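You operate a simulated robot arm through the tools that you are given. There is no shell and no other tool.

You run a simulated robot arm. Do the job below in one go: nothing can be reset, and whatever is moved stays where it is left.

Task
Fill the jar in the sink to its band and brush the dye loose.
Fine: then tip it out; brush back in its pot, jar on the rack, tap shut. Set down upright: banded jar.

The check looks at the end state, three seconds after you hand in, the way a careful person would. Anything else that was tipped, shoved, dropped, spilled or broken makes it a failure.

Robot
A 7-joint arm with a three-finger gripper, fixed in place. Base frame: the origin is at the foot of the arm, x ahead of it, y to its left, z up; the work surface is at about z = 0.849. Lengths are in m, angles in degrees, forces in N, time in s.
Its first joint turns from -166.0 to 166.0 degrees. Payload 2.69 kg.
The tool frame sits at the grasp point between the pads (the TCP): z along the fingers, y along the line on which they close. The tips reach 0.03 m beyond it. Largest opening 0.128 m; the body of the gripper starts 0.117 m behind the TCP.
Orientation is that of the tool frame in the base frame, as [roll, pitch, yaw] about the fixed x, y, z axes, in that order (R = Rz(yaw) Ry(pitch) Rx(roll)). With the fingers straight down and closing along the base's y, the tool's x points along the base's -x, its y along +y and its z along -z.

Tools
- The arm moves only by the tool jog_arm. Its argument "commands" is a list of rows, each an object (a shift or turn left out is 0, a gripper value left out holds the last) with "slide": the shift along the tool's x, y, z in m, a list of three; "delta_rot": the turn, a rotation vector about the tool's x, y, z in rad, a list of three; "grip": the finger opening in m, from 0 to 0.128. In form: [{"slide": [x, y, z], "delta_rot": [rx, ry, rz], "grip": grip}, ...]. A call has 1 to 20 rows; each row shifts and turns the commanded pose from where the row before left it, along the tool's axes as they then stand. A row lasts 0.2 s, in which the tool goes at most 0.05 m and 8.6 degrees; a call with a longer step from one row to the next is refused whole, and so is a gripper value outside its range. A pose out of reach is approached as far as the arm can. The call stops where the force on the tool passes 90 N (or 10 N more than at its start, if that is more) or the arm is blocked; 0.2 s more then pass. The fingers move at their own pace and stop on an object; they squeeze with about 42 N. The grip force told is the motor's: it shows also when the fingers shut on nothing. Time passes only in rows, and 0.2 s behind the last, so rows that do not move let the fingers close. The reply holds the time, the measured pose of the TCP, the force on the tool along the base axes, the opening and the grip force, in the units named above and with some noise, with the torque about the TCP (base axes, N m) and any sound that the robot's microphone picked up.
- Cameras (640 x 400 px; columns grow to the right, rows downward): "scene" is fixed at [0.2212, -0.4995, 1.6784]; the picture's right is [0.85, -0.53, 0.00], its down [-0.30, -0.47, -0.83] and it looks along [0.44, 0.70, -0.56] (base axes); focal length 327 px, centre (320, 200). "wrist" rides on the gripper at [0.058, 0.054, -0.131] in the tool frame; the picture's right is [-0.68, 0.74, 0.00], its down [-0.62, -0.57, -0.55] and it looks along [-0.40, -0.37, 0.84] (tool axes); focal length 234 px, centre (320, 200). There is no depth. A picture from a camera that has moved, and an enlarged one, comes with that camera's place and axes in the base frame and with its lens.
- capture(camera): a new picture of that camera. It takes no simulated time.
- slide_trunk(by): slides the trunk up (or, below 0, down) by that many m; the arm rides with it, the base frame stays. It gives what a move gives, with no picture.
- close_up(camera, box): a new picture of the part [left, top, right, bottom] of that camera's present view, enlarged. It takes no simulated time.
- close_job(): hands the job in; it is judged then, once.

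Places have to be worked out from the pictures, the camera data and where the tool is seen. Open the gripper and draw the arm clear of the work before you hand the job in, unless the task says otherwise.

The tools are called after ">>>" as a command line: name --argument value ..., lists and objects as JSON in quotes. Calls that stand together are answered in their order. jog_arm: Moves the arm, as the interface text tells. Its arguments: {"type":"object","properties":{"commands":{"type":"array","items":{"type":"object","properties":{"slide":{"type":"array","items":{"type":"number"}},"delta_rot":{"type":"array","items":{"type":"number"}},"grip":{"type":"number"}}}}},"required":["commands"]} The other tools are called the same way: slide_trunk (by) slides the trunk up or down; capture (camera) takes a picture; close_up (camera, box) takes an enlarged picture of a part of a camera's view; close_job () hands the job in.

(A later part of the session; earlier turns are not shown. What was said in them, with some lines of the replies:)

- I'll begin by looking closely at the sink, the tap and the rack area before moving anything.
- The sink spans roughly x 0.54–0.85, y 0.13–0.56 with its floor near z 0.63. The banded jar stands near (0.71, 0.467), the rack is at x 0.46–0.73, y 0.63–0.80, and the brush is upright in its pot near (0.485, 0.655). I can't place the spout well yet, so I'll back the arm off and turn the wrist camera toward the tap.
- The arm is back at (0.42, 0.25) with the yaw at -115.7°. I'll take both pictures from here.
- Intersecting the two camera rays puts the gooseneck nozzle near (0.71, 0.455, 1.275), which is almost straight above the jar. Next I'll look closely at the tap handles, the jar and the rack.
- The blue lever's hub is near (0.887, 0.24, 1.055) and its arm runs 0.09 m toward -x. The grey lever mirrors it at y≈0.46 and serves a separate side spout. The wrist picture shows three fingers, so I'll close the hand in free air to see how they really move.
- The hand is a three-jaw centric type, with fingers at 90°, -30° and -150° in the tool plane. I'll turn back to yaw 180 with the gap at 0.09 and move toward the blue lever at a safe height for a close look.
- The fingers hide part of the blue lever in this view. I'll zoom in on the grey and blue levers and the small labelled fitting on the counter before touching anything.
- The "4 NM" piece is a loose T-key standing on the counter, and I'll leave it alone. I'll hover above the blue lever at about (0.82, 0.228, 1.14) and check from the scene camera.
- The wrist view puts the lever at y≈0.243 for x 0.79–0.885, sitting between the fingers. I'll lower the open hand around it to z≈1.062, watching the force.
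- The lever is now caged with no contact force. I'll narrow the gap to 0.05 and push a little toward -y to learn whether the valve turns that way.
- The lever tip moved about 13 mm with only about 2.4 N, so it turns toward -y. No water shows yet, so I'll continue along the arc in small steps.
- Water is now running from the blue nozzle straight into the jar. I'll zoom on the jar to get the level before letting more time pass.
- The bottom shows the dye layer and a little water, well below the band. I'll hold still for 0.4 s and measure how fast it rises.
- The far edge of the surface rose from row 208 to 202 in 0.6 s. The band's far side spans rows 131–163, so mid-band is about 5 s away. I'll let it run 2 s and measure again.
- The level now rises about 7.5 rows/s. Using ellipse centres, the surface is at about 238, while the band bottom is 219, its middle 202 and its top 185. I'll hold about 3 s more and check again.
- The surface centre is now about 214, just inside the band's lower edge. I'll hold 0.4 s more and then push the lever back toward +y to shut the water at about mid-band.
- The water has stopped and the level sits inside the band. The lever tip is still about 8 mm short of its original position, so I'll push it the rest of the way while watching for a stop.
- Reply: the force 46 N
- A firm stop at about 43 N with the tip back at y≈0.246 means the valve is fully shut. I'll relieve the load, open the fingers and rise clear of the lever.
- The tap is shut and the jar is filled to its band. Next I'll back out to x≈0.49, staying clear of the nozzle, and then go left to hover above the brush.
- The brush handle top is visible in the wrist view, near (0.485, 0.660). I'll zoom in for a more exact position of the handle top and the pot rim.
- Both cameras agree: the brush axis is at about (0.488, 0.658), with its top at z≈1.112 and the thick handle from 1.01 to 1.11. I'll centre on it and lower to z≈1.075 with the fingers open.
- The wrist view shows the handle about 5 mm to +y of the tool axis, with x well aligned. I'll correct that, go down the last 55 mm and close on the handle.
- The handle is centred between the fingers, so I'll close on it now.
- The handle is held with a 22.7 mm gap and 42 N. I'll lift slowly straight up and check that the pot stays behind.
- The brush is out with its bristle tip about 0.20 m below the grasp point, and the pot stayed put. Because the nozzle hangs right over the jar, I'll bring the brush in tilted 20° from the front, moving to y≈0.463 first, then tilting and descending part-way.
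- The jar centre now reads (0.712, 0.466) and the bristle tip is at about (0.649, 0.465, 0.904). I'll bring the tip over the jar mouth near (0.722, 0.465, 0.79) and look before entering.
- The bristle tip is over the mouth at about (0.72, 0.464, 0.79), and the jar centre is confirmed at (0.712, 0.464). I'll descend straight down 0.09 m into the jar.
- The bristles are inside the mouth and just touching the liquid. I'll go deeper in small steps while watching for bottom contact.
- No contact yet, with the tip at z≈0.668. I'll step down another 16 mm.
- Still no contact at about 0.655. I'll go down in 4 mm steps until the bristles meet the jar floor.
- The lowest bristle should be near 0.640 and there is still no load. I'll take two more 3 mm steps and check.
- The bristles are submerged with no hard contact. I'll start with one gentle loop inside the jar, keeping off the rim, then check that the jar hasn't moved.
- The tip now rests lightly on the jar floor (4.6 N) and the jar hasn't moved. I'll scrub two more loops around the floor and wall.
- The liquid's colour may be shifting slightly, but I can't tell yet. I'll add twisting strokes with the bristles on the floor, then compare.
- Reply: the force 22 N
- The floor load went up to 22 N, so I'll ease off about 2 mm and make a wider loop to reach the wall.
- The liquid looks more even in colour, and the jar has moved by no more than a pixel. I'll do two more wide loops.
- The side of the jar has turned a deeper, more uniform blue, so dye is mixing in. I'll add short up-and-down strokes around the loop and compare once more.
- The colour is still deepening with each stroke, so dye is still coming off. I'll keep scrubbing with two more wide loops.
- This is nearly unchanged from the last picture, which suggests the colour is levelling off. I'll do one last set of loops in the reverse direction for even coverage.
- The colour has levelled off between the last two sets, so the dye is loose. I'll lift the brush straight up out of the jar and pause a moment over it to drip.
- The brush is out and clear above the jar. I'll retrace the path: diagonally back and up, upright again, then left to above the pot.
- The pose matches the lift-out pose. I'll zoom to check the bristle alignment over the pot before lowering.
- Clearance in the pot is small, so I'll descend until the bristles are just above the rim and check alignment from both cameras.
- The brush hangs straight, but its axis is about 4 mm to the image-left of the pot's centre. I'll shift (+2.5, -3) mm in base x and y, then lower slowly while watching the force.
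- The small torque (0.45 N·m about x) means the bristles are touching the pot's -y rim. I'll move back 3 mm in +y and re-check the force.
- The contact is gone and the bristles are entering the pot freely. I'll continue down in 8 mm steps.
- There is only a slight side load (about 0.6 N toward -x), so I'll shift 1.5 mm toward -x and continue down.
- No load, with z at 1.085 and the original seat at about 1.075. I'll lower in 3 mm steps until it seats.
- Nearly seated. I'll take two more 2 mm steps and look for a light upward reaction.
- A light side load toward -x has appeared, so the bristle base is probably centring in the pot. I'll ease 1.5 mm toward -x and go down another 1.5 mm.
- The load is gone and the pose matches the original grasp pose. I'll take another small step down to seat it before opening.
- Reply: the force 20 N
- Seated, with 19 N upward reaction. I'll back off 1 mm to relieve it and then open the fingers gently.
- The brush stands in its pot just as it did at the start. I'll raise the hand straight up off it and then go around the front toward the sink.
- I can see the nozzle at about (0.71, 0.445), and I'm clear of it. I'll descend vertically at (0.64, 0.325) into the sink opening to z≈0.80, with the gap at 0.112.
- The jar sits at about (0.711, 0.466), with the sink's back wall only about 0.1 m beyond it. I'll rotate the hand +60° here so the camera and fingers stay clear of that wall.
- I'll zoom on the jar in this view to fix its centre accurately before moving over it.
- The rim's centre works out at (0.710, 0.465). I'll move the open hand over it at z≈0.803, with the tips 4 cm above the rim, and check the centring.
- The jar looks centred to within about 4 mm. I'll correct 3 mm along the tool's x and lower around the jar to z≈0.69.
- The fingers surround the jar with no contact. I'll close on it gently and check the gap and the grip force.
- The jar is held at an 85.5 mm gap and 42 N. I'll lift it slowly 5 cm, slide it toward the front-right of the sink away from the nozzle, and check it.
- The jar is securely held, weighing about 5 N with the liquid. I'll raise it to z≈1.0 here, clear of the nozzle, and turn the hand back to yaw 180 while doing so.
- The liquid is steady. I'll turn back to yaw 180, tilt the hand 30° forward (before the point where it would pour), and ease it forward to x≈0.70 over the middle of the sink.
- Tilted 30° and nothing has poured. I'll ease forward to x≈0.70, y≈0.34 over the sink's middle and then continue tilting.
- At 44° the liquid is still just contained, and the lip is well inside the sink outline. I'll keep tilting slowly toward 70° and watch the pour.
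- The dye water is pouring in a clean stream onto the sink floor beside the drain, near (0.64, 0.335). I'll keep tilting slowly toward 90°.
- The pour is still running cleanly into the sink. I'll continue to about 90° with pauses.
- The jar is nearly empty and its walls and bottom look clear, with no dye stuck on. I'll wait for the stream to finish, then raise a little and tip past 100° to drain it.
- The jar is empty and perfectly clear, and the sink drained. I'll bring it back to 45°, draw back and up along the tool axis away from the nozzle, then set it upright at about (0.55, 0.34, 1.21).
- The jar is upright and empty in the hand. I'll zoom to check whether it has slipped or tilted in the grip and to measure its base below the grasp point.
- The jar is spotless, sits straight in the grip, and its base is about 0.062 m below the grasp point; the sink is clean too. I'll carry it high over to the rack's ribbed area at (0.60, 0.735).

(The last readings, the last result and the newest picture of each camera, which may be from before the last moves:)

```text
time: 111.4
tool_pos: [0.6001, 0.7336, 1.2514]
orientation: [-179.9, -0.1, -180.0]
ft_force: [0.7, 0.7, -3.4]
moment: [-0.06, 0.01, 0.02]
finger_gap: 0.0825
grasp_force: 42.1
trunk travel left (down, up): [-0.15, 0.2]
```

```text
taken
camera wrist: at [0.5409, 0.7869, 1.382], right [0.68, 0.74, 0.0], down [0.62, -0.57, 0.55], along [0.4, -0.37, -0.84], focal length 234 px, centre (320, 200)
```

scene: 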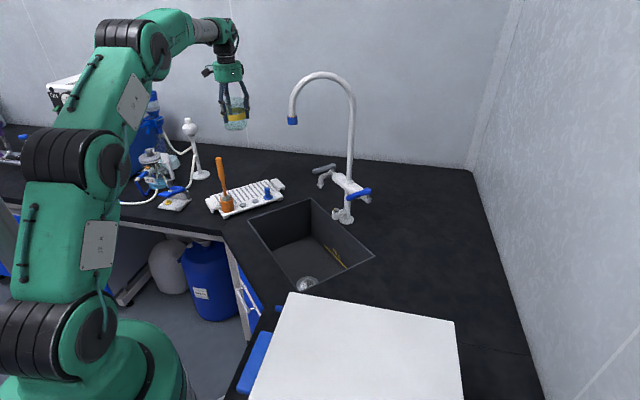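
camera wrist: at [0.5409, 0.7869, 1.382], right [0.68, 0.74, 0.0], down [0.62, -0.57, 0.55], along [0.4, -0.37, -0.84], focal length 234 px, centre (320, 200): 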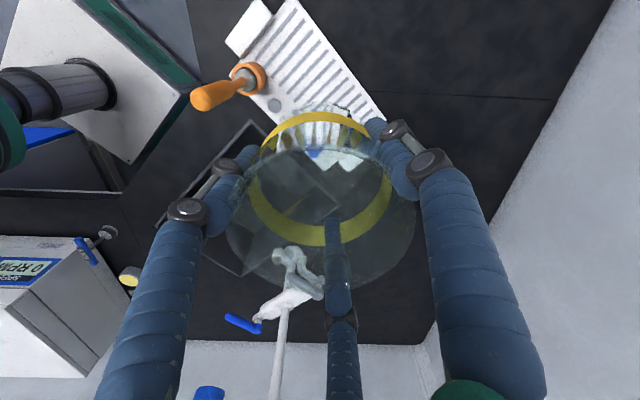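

I'm over the rack with the brush and peg well clear of the jar's footprint. I'll lower to z≈0.98 and look.

>>> jog_arm --commands '[{"slide": [0, 0, 0.038], "grip": 0.07}, {"slide": [0, 0, 0.039]}, {"slide": [0, 0, 0.039]}, {"slide": [0, 0, 0.039]}, {"slide": [0, 0, 0.039]}, {"slide": [0, 0, 0.039]}, {"slide": [0, 0, 0.038]}, {"slide": [0, 0, 0]}]'

>>> close_up --camera "scene" --box '[190, 110, 310, 225]'

>>> capture --camera "wrist"

```text
time: 113.2
tool_pos: [0.6004, 0.7343, 0.9793]
orientation: [179.9, -0.1, 179.9]
ft_force: [-0.9, 0.0, -2.7]
moment: [-0.02, 0.03, 0.0]
finger_gap: 0.0822
grasp_force: 41.7
trunk travel left (down, up): [-0.15, 0.2]
```

```text
3.48 times, centred on (250, 168) of scene
camera zoom: at [0.2212, -0.4995, 1.6784], right [0.85, -0.53, 0.0], down [-0.3, -0.47, -0.83], along [0.44, 0.7, -0.56], focal length 1136 px, centre (564, 313)
```

zoom: 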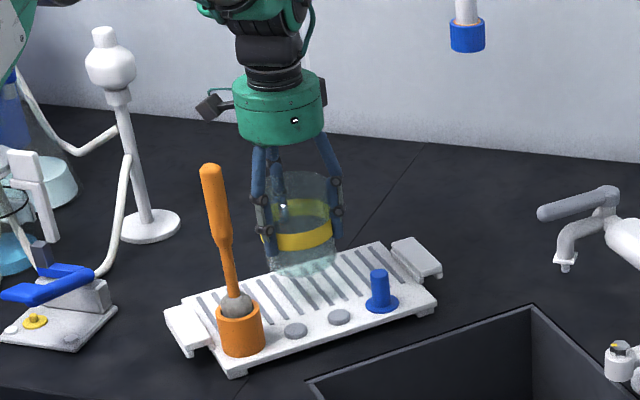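

```text
taken
camera wrist: at [0.5409, 0.7877, 1.1109], right [0.68, 0.74, 0.0], down [0.62, -0.57, 0.55], along [0.4, -0.37, -0.84], focal length 234 px, centre (320, 200)
```

wrist: 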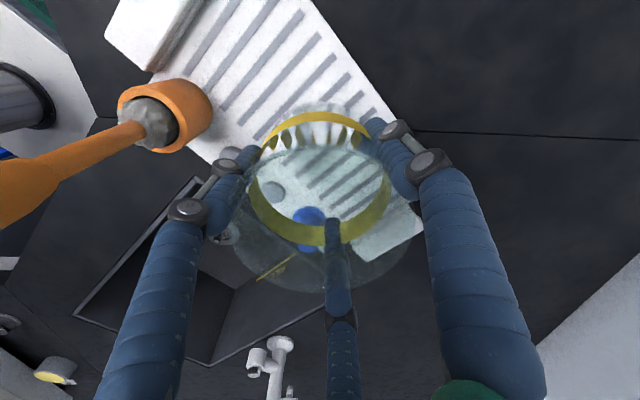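

The jar hangs over the ribbed area, clear of the pot, discs and peg. I'll descend 3 cm and then use small steps to feel for contact.

>>> jog_arm --commands '[{"slide": [0, 0, 0.015], "grip": 0.07}, {"slide": [0, 0, 0.015]}, {"slide": [0, 0, 0.005]}, {"slide": [0, 0, 0]}]'

>>> close_up --camera "scene" --box '[200, 130, 300, 220]'

```text
time: 114.2
tool_pos: [0.5998, 0.7332, 0.945]
orientation: [-180.0, 0.0, 180.0]
ft_force: [-0.3, -0.7, -1.3]
moment: [-0.03, -0.01, 0.02]
finger_gap: 0.0825
grasp_force: 42.6
trunk travel left (down, up): [-0.15, 0.2]
```

```text
4.44 times, centred on (250, 175) of scene
camera zoom: at [0.2212, -0.4995, 1.6784], right [0.85, -0.53, 0.0], down [-0.3, -0.47, -0.83], along [0.44, 0.7, -0.56], focal length 1452 px, centre (631, 311)
```

zoom: 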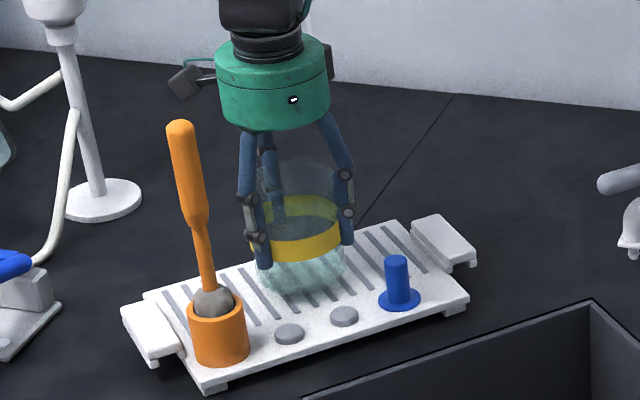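

No contact yet, and it's very close to the rack surface. I'll take 4 mm steps, watching the vertical force.

>>> jog_arm --commands '[{"slide": [0, 0, 0.004], "grip": 0.07}, {"slide": [0, 0, 0.004]}]'

```text
time: 114.8
tool_pos: [0.5992, 0.7335, 0.9374]
orientation: [-180.0, 0.0, -179.9]
ft_force: [0.6, -0.7, -1.9]
moment: [0.01, 0.02, 0.0]
finger_gap: 0.0826
grasp_force: 41.9
trunk travel left (down, up): [-0.15, 0.2]
```

Still free at 0.937, so I'll take two more 3 mm steps.

>>> jog_arm --commands '[{"slide": [0, 0, 0.003], "grip": 0.07}, {"slide": [0, 0, 0.003]}]'

```text
time: 115.4
tool_pos: [0.6007, 0.7343, 0.9346]
orientation: [179.9, 0.0, -179.9]
ft_force: [-2.7, -2.5, 8.6]
moment: [0.07, 0.47, 0.1]
finger_gap: 0.0826
grasp_force: 41.8
trunk travel left (down, up): [-0.15, 0.2]
```

Contact at about 9 N, mostly on the -x edge, so the jar leans very slightly. I'll press one more millimetre to seat it flat and then check.

>>> jog_arm --commands '[{"slide": [0, 0, 0.001], "grip": 0.07}, {"slide": [0, 0, 0]}]'

>>> close_up --camera "scene" --box '[215, 140, 285, 215]'

```text
time: 116.0
tool_pos: [0.6004, 0.7344, 0.9334]
orientation: [179.8, 0.1, 179.9]
ft_force: [0.0, 1.4, 18.7]
moment: [0.1, 0.26, 0.1]
finger_gap: 0.0827
grasp_force: 41.8
trunk travel left (down, up): [-0.15, 0.2]
```

```text
5.33 times, centred on (250, 178) of scene
camera zoom: at [0.2212, -0.4995, 1.6784], right [0.85, -0.53, 0.0], down [-0.3, -0.47, -0.83], along [0.44, 0.7, -0.56], focal length 1742 px, centre (693, 320)
```

zoom: 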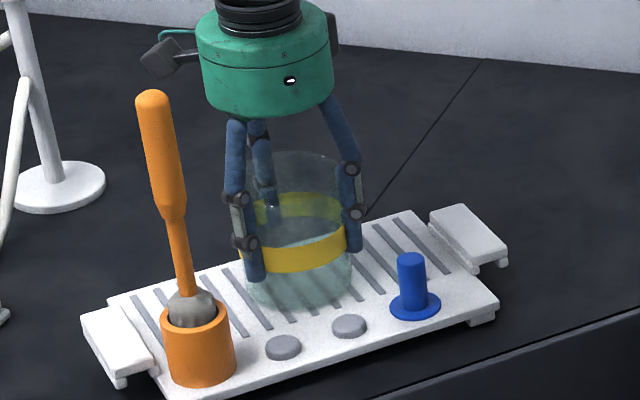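

The jar is seated flat on the ribs. I'll ease off under a millimetre and open the fingers gradually.

>>> jog_arm --commands '[{"slide": [0, 0, -0.0008], "grip": 0.07}, {"grip": 0.082}, {"grip": 0.086}, {"grip": 0.092}, {"grip": 0.1}, {"grip": 0.11}, {"grip": 0.112}, {"grip": 0.112}]'

>>> close_up --camera "scene" --box '[215, 140, 285, 215]'

>>> capture --camera "wrist"

```text
time: 117.8
tool_pos: [0.5996, 0.7346, 0.9324]
orientation: [-180.0, -0.1, -180.0]
ft_force: [-0.1, -0.8, -0.8]
moment: [0.01, 0.01, -0.01]
finger_gap: 0.1119
grasp_force: 0.1
trunk travel left (down, up): [-0.15, 0.2]
```

```text
5.33 times, centred on (250, 178) of scene
camera zoom: at [0.2212, -0.4995, 1.6784], right [0.85, -0.53, 0.0], down [-0.3, -0.47, -0.83], along [0.44, 0.7, -0.56], focal length 1742 px, centre (693, 320)
```

zoom: 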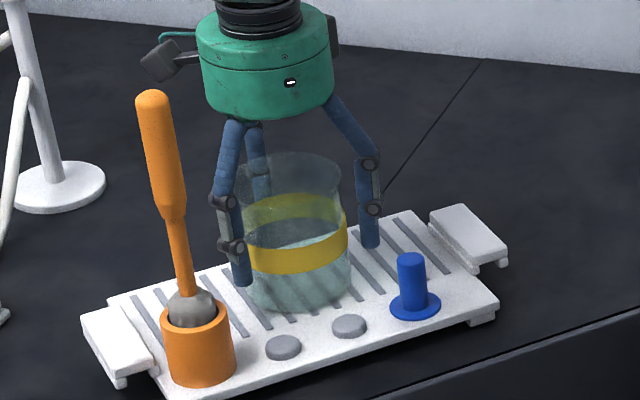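

```text
taken
camera wrist: at [0.5412, 0.7866, 1.0633], right [0.68, 0.74, 0.0], down [0.62, -0.57, 0.55], along [0.4, -0.37, -0.84], focal length 234 px, centre (320, 200)
```

wrist: 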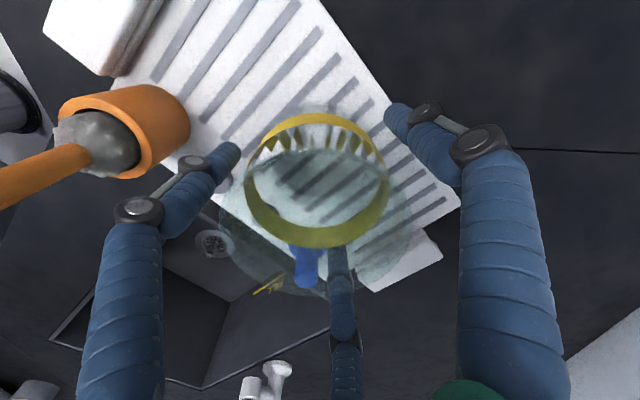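

The jar stands free and upright on the rack with the fingers clear of it. I'll lift straight up, slowly at first.

>>> jog_arm --commands '[{"slide": [0, 0, -0.015], "grip": 0.112}, {"slide": [0, 0, -0.025]}, {"slide": [0, 0, -0.035]}, {"slide": [0, 0, -0.04]}, {"slide": [0, 0, -0.045]}, {"slide": [0, 0, -0.045]}, {"slide": [0, 0, -0.045]}, {"slide": [0, 0, -0.045]}, {"slide": [0, 0, -0.045]}]'

>>> capture --camera "scene"

>>> close_up --camera "scene" --box '[200, 140, 290, 220]'

>>> close_up --camera "scene" --box '[270, 60, 390, 300]'

```text
time: 119.8
tool_pos: [0.5996, 0.7342, 1.2734]
orientation: [-180.0, -0.1, -180.0]
ft_force: [-0.3, -0.8, 0.0]
moment: [0.01, -0.03, -0.01]
finger_gap: 0.1121
grasp_force: 0.1
trunk travel left (down, up): [-0.15, 0.2]
```

```text
taken
```

scene: 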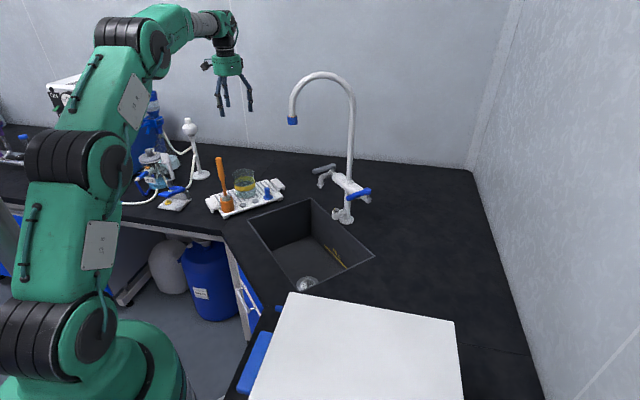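

```text
5.00 times, centred on (245, 180) of scene
camera zoom: at [0.2212, -0.4995, 1.6784], right [0.85, -0.53, 0.0], down [-0.3, -0.47, -0.83], along [0.44, 0.7, -0.56], focal length 1633 px, centre (695, 300)
```

zoom: 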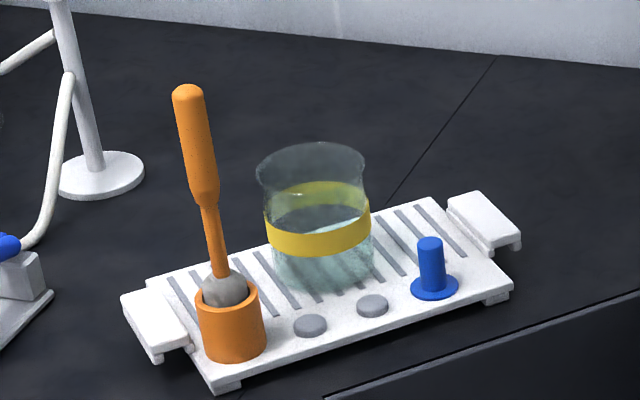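

```text
1.67 times, centred on (330, 180) of scene
camera zoom: at [0.2212, -0.4995, 1.6784], right [0.85, -0.53, 0.0], down [-0.3, -0.47, -0.83], along [0.44, 0.7, -0.56], focal length 544 px, centre (303, 233)
```

zoom: 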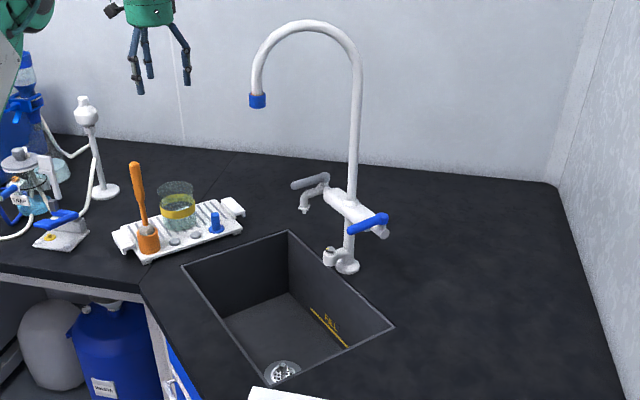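

The jar and brush are both upright on the rack and in the pot, and no water is running. I'll zoom in on the jar and the tap lever for a final check.

>>> close_up --camera "scene" --box '[228, 160, 264, 210]'

>>> close_up --camera "scene" --box '[300, 150, 390, 230]'

>>> capture --camera "wrist"

```text
8.00 times, centred on (246, 185) of scene
camera zoom: at [0.2212, -0.4995, 1.6784], right [0.85, -0.53, 0.0], down [-0.3, -0.47, -0.83], along [0.44, 0.7, -0.56], focal length 2613 px, centre (912, 320)
```

zoom: 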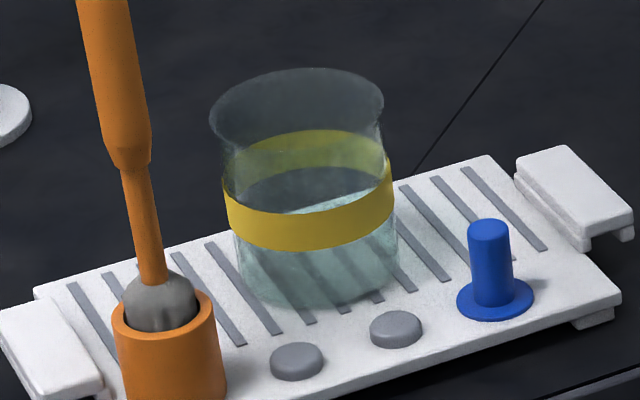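

```text
5.00 times, centred on (345, 190) of scene
camera zoom: at [0.2212, -0.4995, 1.6784], right [0.85, -0.53, 0.0], down [-0.3, -0.47, -0.83], along [0.44, 0.7, -0.56], focal length 1633 px, centre (195, 250)
```

zoom: 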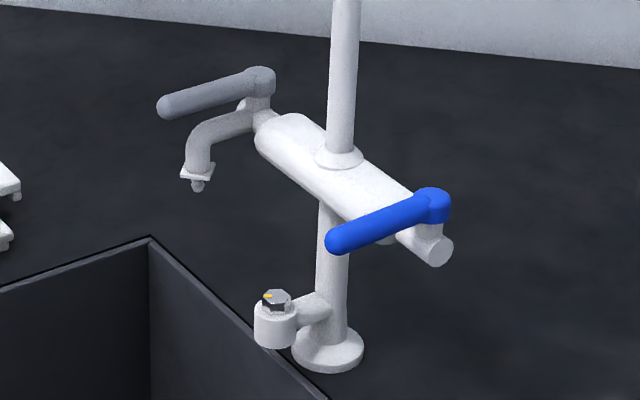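

```text
taken
camera wrist: at [0.5418, 0.7862, 1.4044], right [0.68, 0.74, 0.0], down [0.62, -0.56, 0.55], along [0.4, -0.37, -0.84], focal length 234 px, centre (320, 200)
```

wrist: 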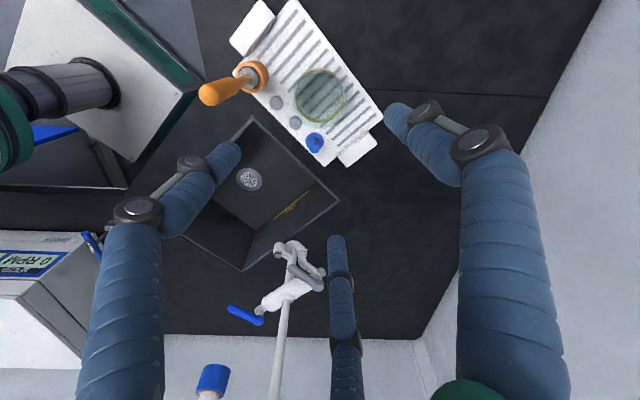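

The jar is empty and upright. The blue lever looks closed, but I want to confirm it lines up exactly with the untouched grey one, so I'll zoom further.

>>> close_up --camera "wrist" --box '[215, 230, 345, 335]'

>>> close_up --camera "scene" --box '[335, 175, 375, 210]'

>>> close_up --camera "scene" --box '[280, 100, 310, 280]'

```text
3.81 times, centred on (280, 282) of wrist
camera zoom: at [0.5418, 0.7862, 1.4044], right [0.68, 0.74, 0.0], down [0.62, -0.56, 0.55], along [0.4, -0.37, -0.84], focal length 892 px, centre (472, -114)
```

zoom: 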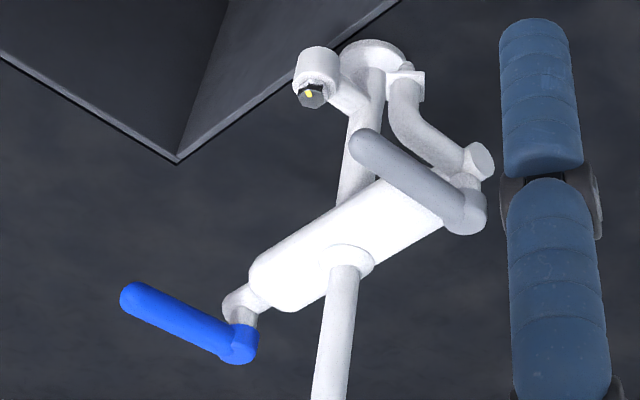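

```text
11.43 times, centred on (355, 192) of scene
camera zoom: at [0.2212, -0.4995, 1.6784], right [0.85, -0.53, 0.0], down [-0.3, -0.47, -0.83], along [0.44, 0.7, -0.56], focal length 3733 px, centre (-80, 286)
```

zoom: 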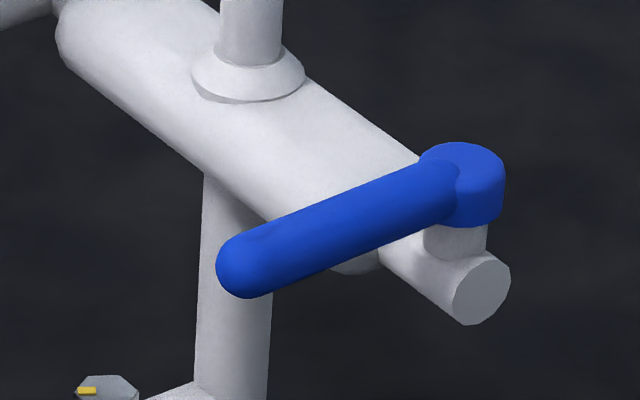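

```text
2.22 times, centred on (295, 190) of scene
camera zoom: at [0.2212, -0.4995, 1.6784], right [0.85, -0.53, 0.0], down [-0.3, -0.47, -0.83], along [0.44, 0.7, -0.56], focal length 726 px, centre (376, 222)
```

zoom: 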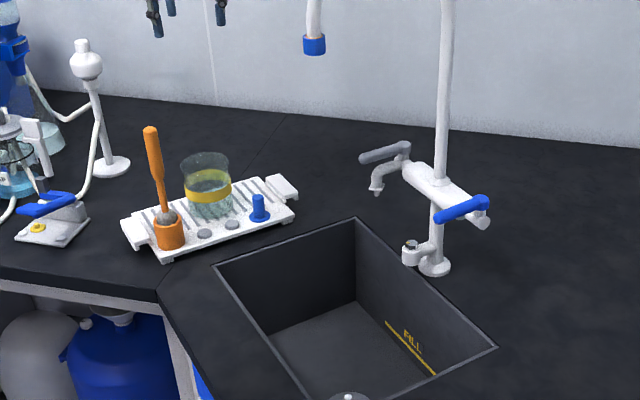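

Both views put the blue lever back at its closed line to within about 1°, matching the hard stop felt earlier, and no water is running. I'll open the hand fully and draw the arm back clear of the rack and sink.

>>> jog_arm --commands '[{"slide": [0.0375, 0, -0.01], "grip": 0.12}, {"slide": [0.0375, 0, -0.01]}, {"slide": [0.0375, 0, -0.01]}, {"slide": [0.0375, 0, -0.01]}, {"slide": [0, -0.045, 0]}, {"slide": [0, -0.045, 0]}, {"slide": [0, -0.045, 0]}, {"slide": [0, -0.045, 0]}, {"slide": [0, -0.045, 0]}, {"slide": [0, -0.045, 0]}, {"slide": [0, -0.045, 0]}, {"slide": [0, -0.045, 0]}, {"slide": [0, -0.045, 0]}, {"slide": [0, -0.045, 0]}, {"slide": [0.04, 0, 0]}, {"slide": [0, 0, 0]}, {"slide": [0, 0, 0]}]'

>>> capture --camera "scene"

>>> capture --camera "wrist"

>>> close_up --camera "scene" --box '[200, 140, 300, 220]'

>>> close_up --camera "scene" --box '[260, 60, 400, 230]'

```text
time: 123.4
tool_pos: [0.4109, 0.2808, 1.3148]
orientation: [-180.0, -0.2, -180.0]
ft_force: [0.9, 0.7, 0.2]
moment: [-0.02, 0.02, -0.01]
finger_gap: 0.1201
grasp_force: 0.1
trunk travel left (down, up): [-0.15, 0.2]
```

```text
taken
```

scene: 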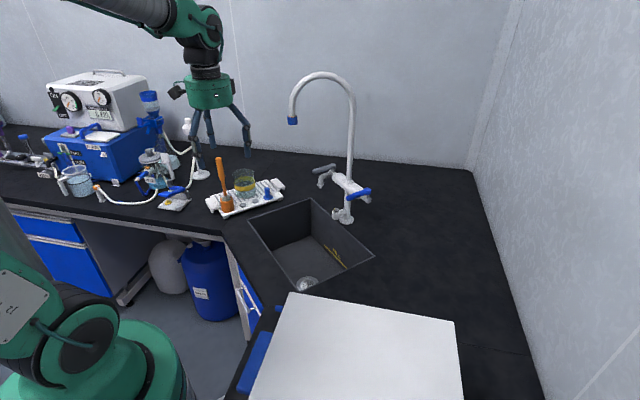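

```text
taken
camera wrist: at [0.3522, 0.3346, 1.4463], right [0.68, 0.74, 0.0], down [0.62, -0.56, 0.55], along [0.4, -0.37, -0.84], focal length 234 px, centre (320, 200)
```

wrist: 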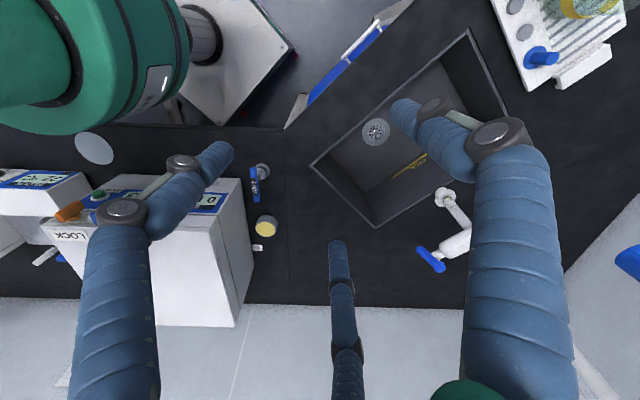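

```text
5.00 times, centred on (250, 180) of scene
camera zoom: at [0.2212, -0.4995, 1.6784], right [0.85, -0.53, 0.0], down [-0.3, -0.47, -0.83], along [0.44, 0.7, -0.56], focal length 1633 px, centre (670, 300)
```

zoom: 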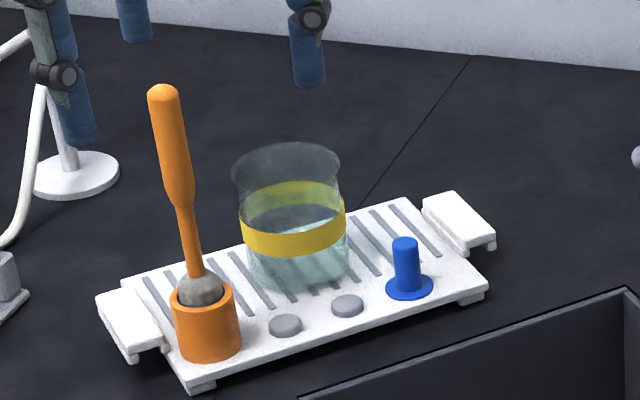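

```text
2.35 times, centred on (330, 145) of scene
camera zoom: at [0.2212, -0.4995, 1.6784], right [0.85, -0.53, 0.0], down [-0.3, -0.47, -0.83], along [0.44, 0.7, -0.56], focal length 768 px, centre (296, 329)
```

zoom: 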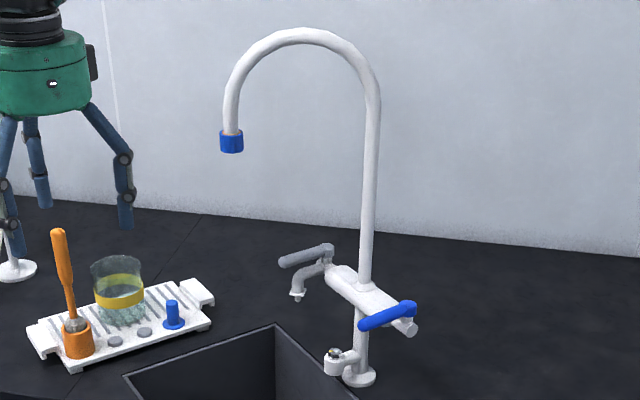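

Everything is in place, but I want to be sure the blue lever is fully home. I'll return to the exact hover pose I used before opening it, (0.821, 0.228, 1.138), and compare the same wrist view.

>>> jog_arm --commands '[{"slide": [-0.0412, -0.0133, 0.0067], "grip": 0.09}, {"slide": [-0.0412, -0.0133, 0.0067]}, {"slide": [-0.0412, -0.0133, 0.0067]}, {"slide": [-0.0412, -0.0133, 0.0067]}, {"slide": [-0.0412, -0.0133, 0.0067]}, {"slide": [-0.0412, -0.0133, 0.0067]}, {"slide": [-0.0326, 0.0056, 0.0274]}, {"slide": [-0.0326, 0.0056, 0.0274]}, {"slide": [-0.0326, 0.0056, 0.0274]}, {"slide": [-0.0326, 0.0056, 0.0274]}, {"slide": [-0.0326, 0.0056, 0.0274]}, {"slide": [0, 0, 0]}]'

>>> capture --camera "wrist"

>>> close_up --camera "wrist" --box '[280, 80, 440, 220]'

```text
time: 126.0
tool_pos: [0.8204, 0.231, 1.1318]
orientation: [180.0, -0.1, 180.0]
ft_force: [-0.2, -0.9, -0.1]
moment: [-0.04, 0.07, 0.03]
finger_gap: 0.0899
grasp_force: 0.0
trunk travel left (down, up): [-0.15, 0.2]
```

```text
taken
camera wrist: at [0.7634, 0.2836, 1.264], right [0.68, 0.74, 0.0], down [0.62, -0.57, 0.55], along [0.4, -0.37, -0.84], focal length 234 px, centre (320, 200)
```

wrist: 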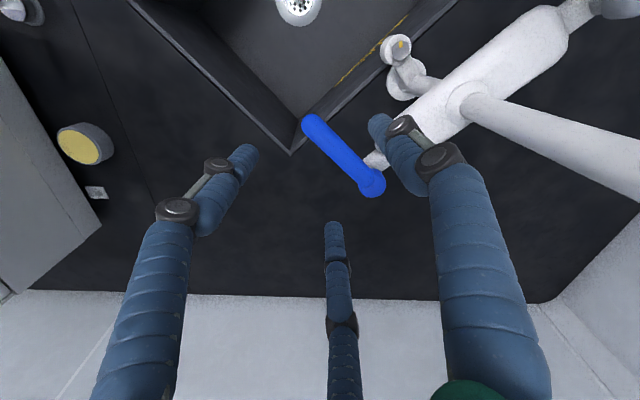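

```text
2.86 times, centred on (360, 150) of wrist
camera zoom: at [0.7634, 0.2836, 1.264], right [0.68, 0.74, 0.0], down [0.62, -0.57, 0.55], along [0.4, -0.37, -0.84], focal length 669 px, centre (206, 343)
```

zoom: 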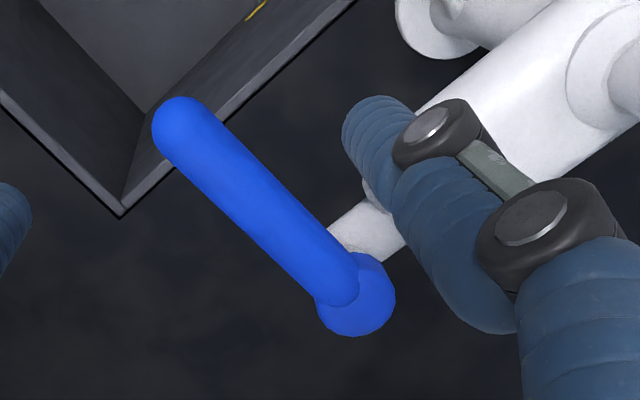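

The hub matches the earlier view, but the lever tip sits about 4 mm further to -y, roughly 3° short of its original closed position. I'll use the closed fingers as a single poker from the -y side to push it fully home, starting by moving clear to y≈0.185 and closing the hand.

>>> jog_arm --commands '[{"slide": [0.004, -0.023, -0.01], "grip": 0.09}, {"slide": [0.004, -0.023, 0], "grip": 0.05}, {"grip": 0.0}, {"grip": 0.0}, {"grip": 0.0}]'

>>> capture --camera "wrist"

```text
time: 127.2
tool_pos: [0.8118, 0.1845, 1.145]
orientation: [-180.0, -0.1, -180.0]
ft_force: [-0.4, 0.4, -0.7]
moment: [-0.01, 0.02, 0.0]
finger_gap: 0.0018
grasp_force: 31.0
trunk travel left (down, up): [-0.15, 0.2]
```

```text
taken
camera wrist: at [0.7533, 0.2373, 1.2754], right [0.68, 0.74, 0.0], down [0.62, -0.57, 0.55], along [0.4, -0.37, -0.84], focal length 234 px, centre (320, 200)
```

wrist: 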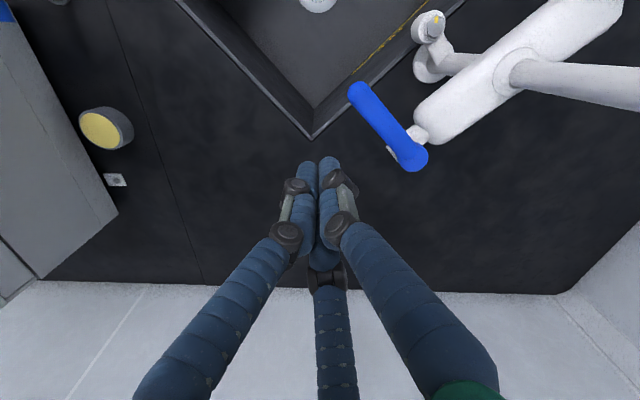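

The closed fingers are clear of the lever on its -y side. I'll lower to z≈1.06 alongside it.

>>> jog_arm --commands '[{"slide": [0, 0, 0.03], "grip": 0.0}, {"slide": [0, 0, 0.03]}, {"slide": [0, 0, 0.023]}, {"slide": [0, 0, 0]}]'

>>> capture --camera "wrist"

>>> close_up --camera "scene" --box '[310, 140, 390, 220]'

```text
time: 128.2
tool_pos: [0.8114, 0.1861, 1.061]
orientation: [-180.0, -0.1, -179.9]
ft_force: [0.5, -0.3, -0.3]
moment: [-0.01, -0.02, 0.02]
finger_gap: 0.0022
grasp_force: 31.5
trunk travel left (down, up): [-0.15, 0.2]
```

```text
taken
camera wrist: at [0.7541, 0.2376, 1.1926], right [0.68, 0.74, 0.0], down [0.62, -0.57, 0.55], along [0.4, -0.37, -0.84], focal length 234 px, centre (320, 200)
```

wrist: 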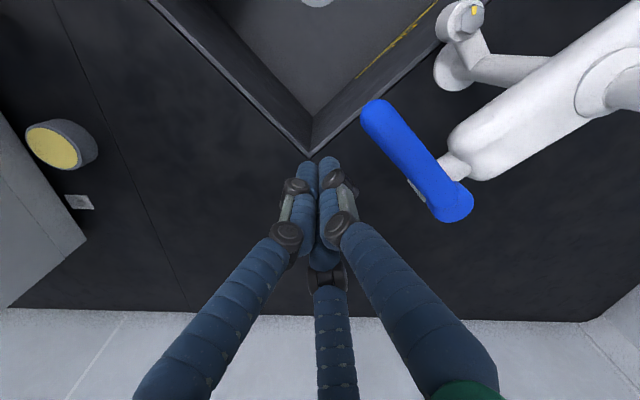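

```text
5.00 times, centred on (350, 180) of scene
camera zoom: at [0.2212, -0.4995, 1.6784], right [0.85, -0.53, 0.0], down [-0.3, -0.47, -0.83], along [0.44, 0.7, -0.56], focal length 1633 px, centre (170, 300)
```

zoom: 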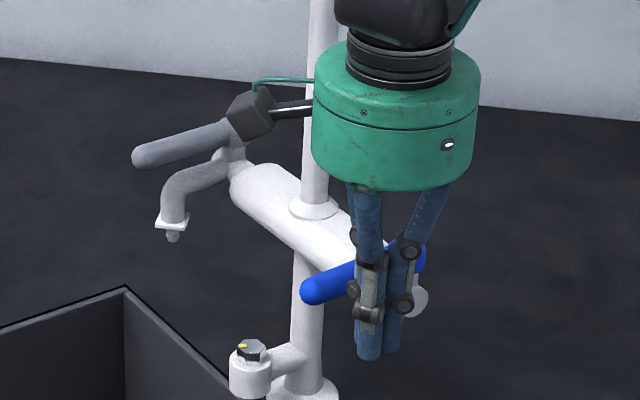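

I'm alongside the lever without touching it. I'll push toward +y in small steps and watch for contact.

>>> jog_arm --commands '[{"slide": [0, 0.008, 0], "grip": 0.0}, {"slide": [0, 0.008, 0]}, {"slide": [0, 0.004, 0]}]'

```text
time: 129.0
tool_pos: [0.8111, 0.2051, 1.0608]
orientation: [180.0, -0.1, 180.0]
ft_force: [0.8, -0.3, -0.6]
moment: [-0.04, -0.03, 0.03]
finger_gap: 0.0021
grasp_force: 31.3
trunk travel left (down, up): [-0.15, 0.2]
```

No contact yet at y 0.205, so I'll continue in 3 mm steps.

>>> jog_arm --commands '[{"slide": [0, 0.003, 0], "grip": 0.0}, {"slide": [0, 0.003, 0]}]'

>>> capture --camera "wrist"

```text
time: 129.6
tool_pos: [0.8132, 0.2128, 1.0606]
orientation: [-180.0, -0.1, -179.9]
ft_force: [0.2, 0.1, 0.6]
moment: [-0.01, 0.02, 0.0]
finger_gap: 0.0022
grasp_force: 31.5
trunk travel left (down, up): [-0.15, 0.2]
```

```text
taken
camera wrist: at [0.7543, 0.2643, 1.1929], right [0.68, 0.74, 0.0], down [0.62, -0.57, 0.55], along [0.4, -0.37, -0.84], focal length 234 px, centre (320, 200)
```

wrist: 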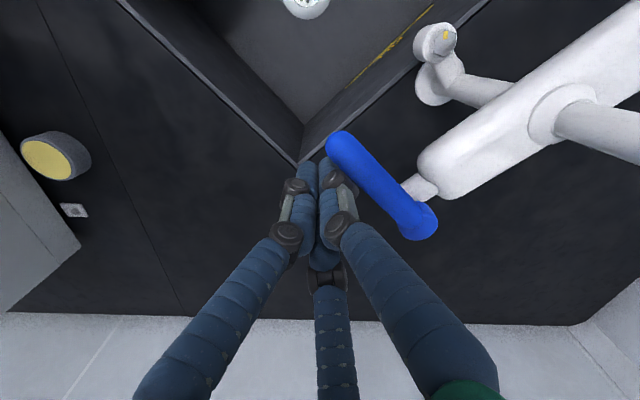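

The finger is just reaching the lever's side. I'll keep going in 2 mm steps until I feel it.

>>> jog_arm --commands '[{"slide": [0, 0.002, 0], "grip": 0.0}, {"slide": [0, 0.002, 0]}]'

```text
time: 130.2
tool_pos: [0.8121, 0.2151, 1.0628]
orientation: [179.9, -0.1, 180.0]
ft_force: [-2.3, -3.4, -0.9]
moment: [-0.08, 0.07, 0.03]
finger_gap: 0.002
grasp_force: 31.3
trunk travel left (down, up): [-0.15, 0.2]
```

Contact at about 3 N, the same light friction as before. I'll push on in 2 mm steps until the stop.

>>> jog_arm --commands '[{"slide": [0, 0.002, 0], "grip": 0.0}, {"slide": [0, 0.0015, 0]}]'

```text
time: 130.8
tool_pos: [0.8128, 0.2159, 1.0611]
orientation: [-180.0, -0.3, 180.0]
ft_force: [-2.1, -25.6, -1.8]
moment: [-0.22, 0.02, 0.02]
finger_gap: 0.002
grasp_force: 31.5
trunk travel left (down, up): [-0.15, 0.2]
```

The stop is felt at 25 N after only 1–2 mm of travel. I'll look at the lever's angle here before backing off.

>>> close_up --camera "wrist" --box '[300, 110, 460, 250]'

>>> close_up --camera "scene" --box '[300, 150, 390, 230]'

```text
2.86 times, centred on (380, 180) of wrist
camera zoom: at [0.754, 0.2697, 1.193], right [0.68, 0.74, 0.0], down [0.62, -0.57, 0.55], along [0.4, -0.37, -0.84], focal length 669 px, centre (149, 257)
```

zoom: 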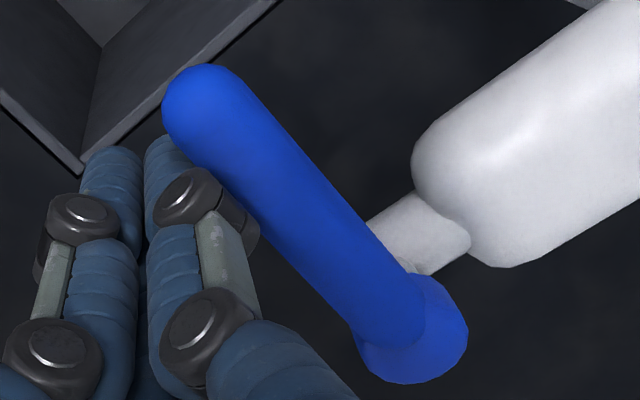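

```text
5.00 times, centred on (345, 190) of scene
camera zoom: at [0.2212, -0.4995, 1.6784], right [0.85, -0.53, 0.0], down [-0.3, -0.47, -0.83], along [0.44, 0.7, -0.56], focal length 1633 px, centre (195, 250)
```

zoom: 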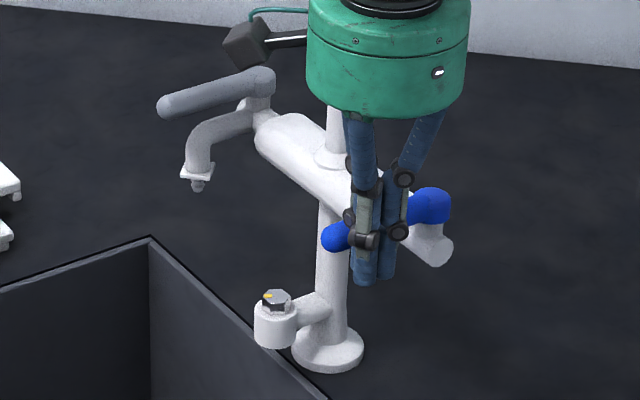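

The lever now matches its original outline (left end at column 321, against 322 at the start). I'll back off slowly straight to -y and check that it stays.

>>> jog_arm --commands '[{"slide": [0, -0.002, 0], "grip": 0.0}, {"slide": [0, -0.002, 0]}, {"slide": [0, -0.003, 0]}, {"slide": [0, -0.008, 0]}, {"slide": [0, -0.015, 0]}, {"slide": [0, 0, 0]}]'

>>> close_up --camera "scene" --box '[300, 150, 390, 230]'

>>> close_up --camera "wrist" --box '[320, 60, 500, 240]'

```text
time: 132.2
tool_pos: [0.8128, 0.1891, 1.0628]
orientation: [179.9, 0.0, -180.0]
ft_force: [-0.8, -0.3, -0.6]
moment: [0.05, -0.03, 0.02]
finger_gap: 0.0021
grasp_force: 32.0
trunk travel left (down, up): [-0.15, 0.2]
```

```text
5.00 times, centred on (345, 190) of scene
camera zoom: at [0.2212, -0.4995, 1.6784], right [0.85, -0.53, 0.0], down [-0.3, -0.47, -0.83], along [0.44, 0.7, -0.56], focal length 1633 px, centre (195, 250)
```

zoom: 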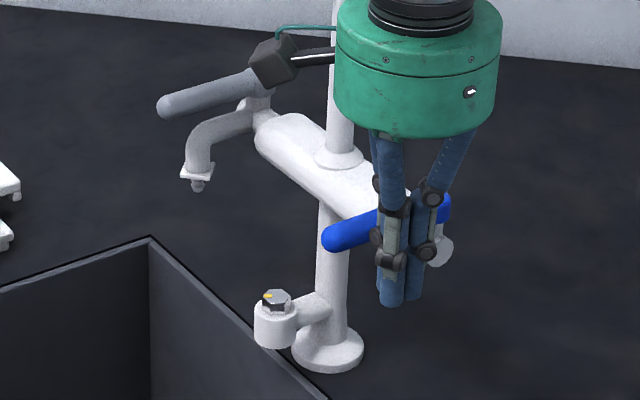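

```text
2.22 times, centred on (410, 150) of wrist
camera zoom: at [0.7546, 0.2411, 1.1927], right [0.68, 0.74, 0.0], down [0.62, -0.57, 0.55], along [0.4, -0.37, -0.84], focal length 520 px, centre (120, 311)
```

zoom: 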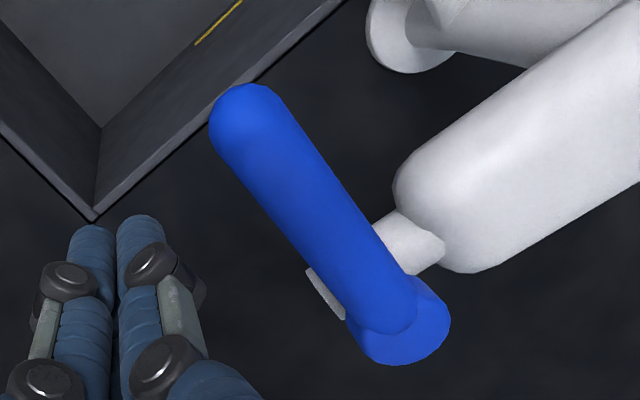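

The lever stays at column 321, its original position, so the tap is fully shut. I'll rise clear and withdraw the arm to the front, opening the gripper on the way.

>>> jog_arm --commands '[{"slide": [0, -0.005, -0.03], "grip": 0.0}, {"slide": [0, 0, -0.04]}, {"slide": [0, 0, -0.04]}, {"slide": [0, 0, -0.04]}, {"slide": [0.02, 0, -0.03]}, {"slide": [0.042, 0.005, -0.015], "grip": 0.1}, {"slide": [0.042, 0.005, -0.01]}, {"slide": [0.042, 0.005, -0.01]}, {"slide": [0.042, 0.005, -0.01]}, {"slide": [0.042, 0.005, -0.01]}, {"slide": [0.042, 0.005, -0.01]}, {"slide": [0.042, 0.005, 0]}, {"slide": [0.042, 0.005, 0]}, {"slide": [0.042, 0.005, 0]}, {"slide": [0, 0, 0]}, {"slide": [0, 0, 0]}]'

>>> capture --camera "scene"

>>> close_up --camera "scene" --box '[300, 150, 390, 230]'

>>> close_up --camera "scene" --box '[190, 130, 390, 300]'

>>> capture --camera "wrist"

```text
time: 135.6
tool_pos: [0.4161, 0.2297, 1.3084]
orientation: [180.0, -0.1, -180.0]
ft_force: [0.8, -0.4, -0.5]
moment: [0.03, 0.03, 0.0]
finger_gap: 0.1001
grasp_force: 0.0
trunk travel left (down, up): [-0.15, 0.2]
```

```text
taken
```

scene: 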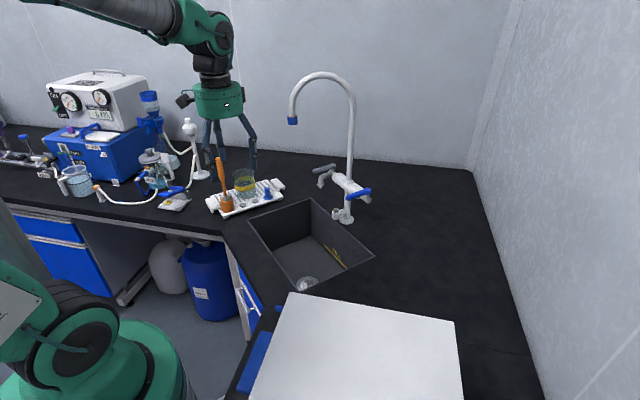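

```text
5.00 times, centred on (345, 190) of scene
camera zoom: at [0.2212, -0.4995, 1.6784], right [0.85, -0.53, 0.0], down [-0.3, -0.47, -0.83], along [0.44, 0.7, -0.56], focal length 1633 px, centre (195, 250)
```

zoom: 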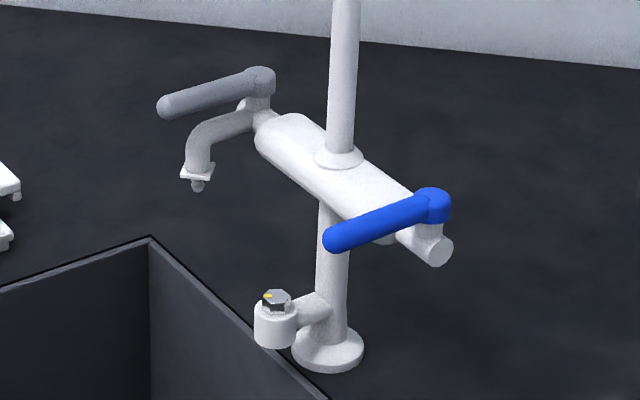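

```text
2.35 times, centred on (290, 215) of scene
camera zoom: at [0.2212, -0.4995, 1.6784], right [0.85, -0.53, 0.0], down [-0.3, -0.47, -0.83], along [0.44, 0.7, -0.56], focal length 768 px, centre (391, 165)
```

zoom: 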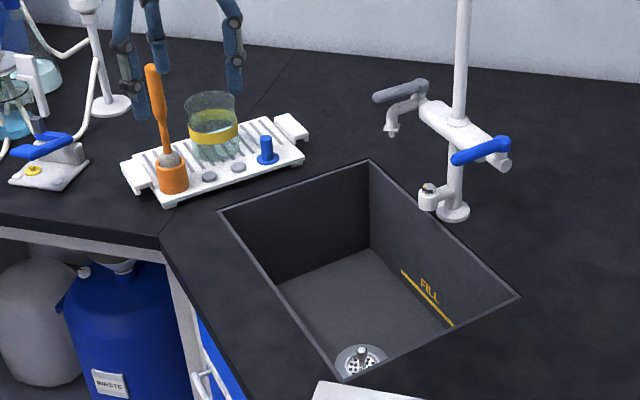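

```text
taken
camera wrist: at [0.3567, 0.2819, 1.4388], right [0.68, 0.74, 0.0], down [0.62, -0.57, 0.55], along [0.4, -0.37, -0.84], focal length 234 px, centre (320, 200)
```

wrist: 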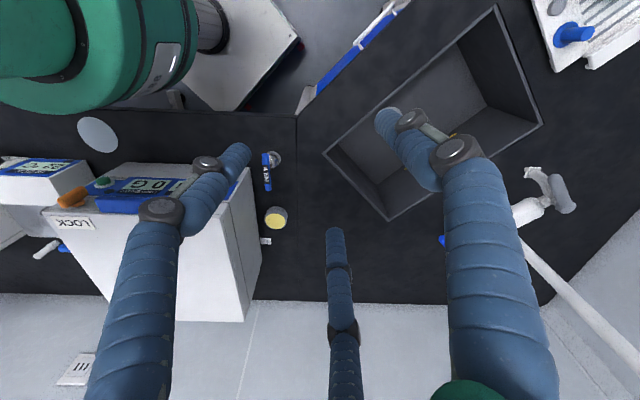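

The final pictures show the jar clear, empty and upright on the rack, the brush back in its pot, and both tap levers at their original closed positions with no water running. The sink is empty, nothing else has moved, and the arm is open and clear, so I'm handing in.

>>> close_job

```text
The job is handed in.
```

The job is handed in. The jar was filled to its band, brushed, tipped out into the sink and set on the rack, and the tap is shut.

- **Fill:** I opened the blue lever with the jar under the gooseneck and stopped with the water level inside the band.
- **Brush:** I scrubbed the floor and walls until the colour stopped deepening. After tipping out, the jar looked clear with no dye left on it.
- **Tip out:** All of it went into the sink in one stream beside the drain, and none was seen outside it.
- **Set down:** The banded jar stands upright and empty on the ribbed part of the rack, and the brush is back in its pot.
- **Tap:** A later check showed the lever about 3° short of its starting position, with no water running. I pushed it to its stop and confirmed it matched the starting picture.

The arm is open and drawn back from the work, and the final pictures showed nothing else out of place. The hand-in reply gave no result, so I don't know how it was judged.
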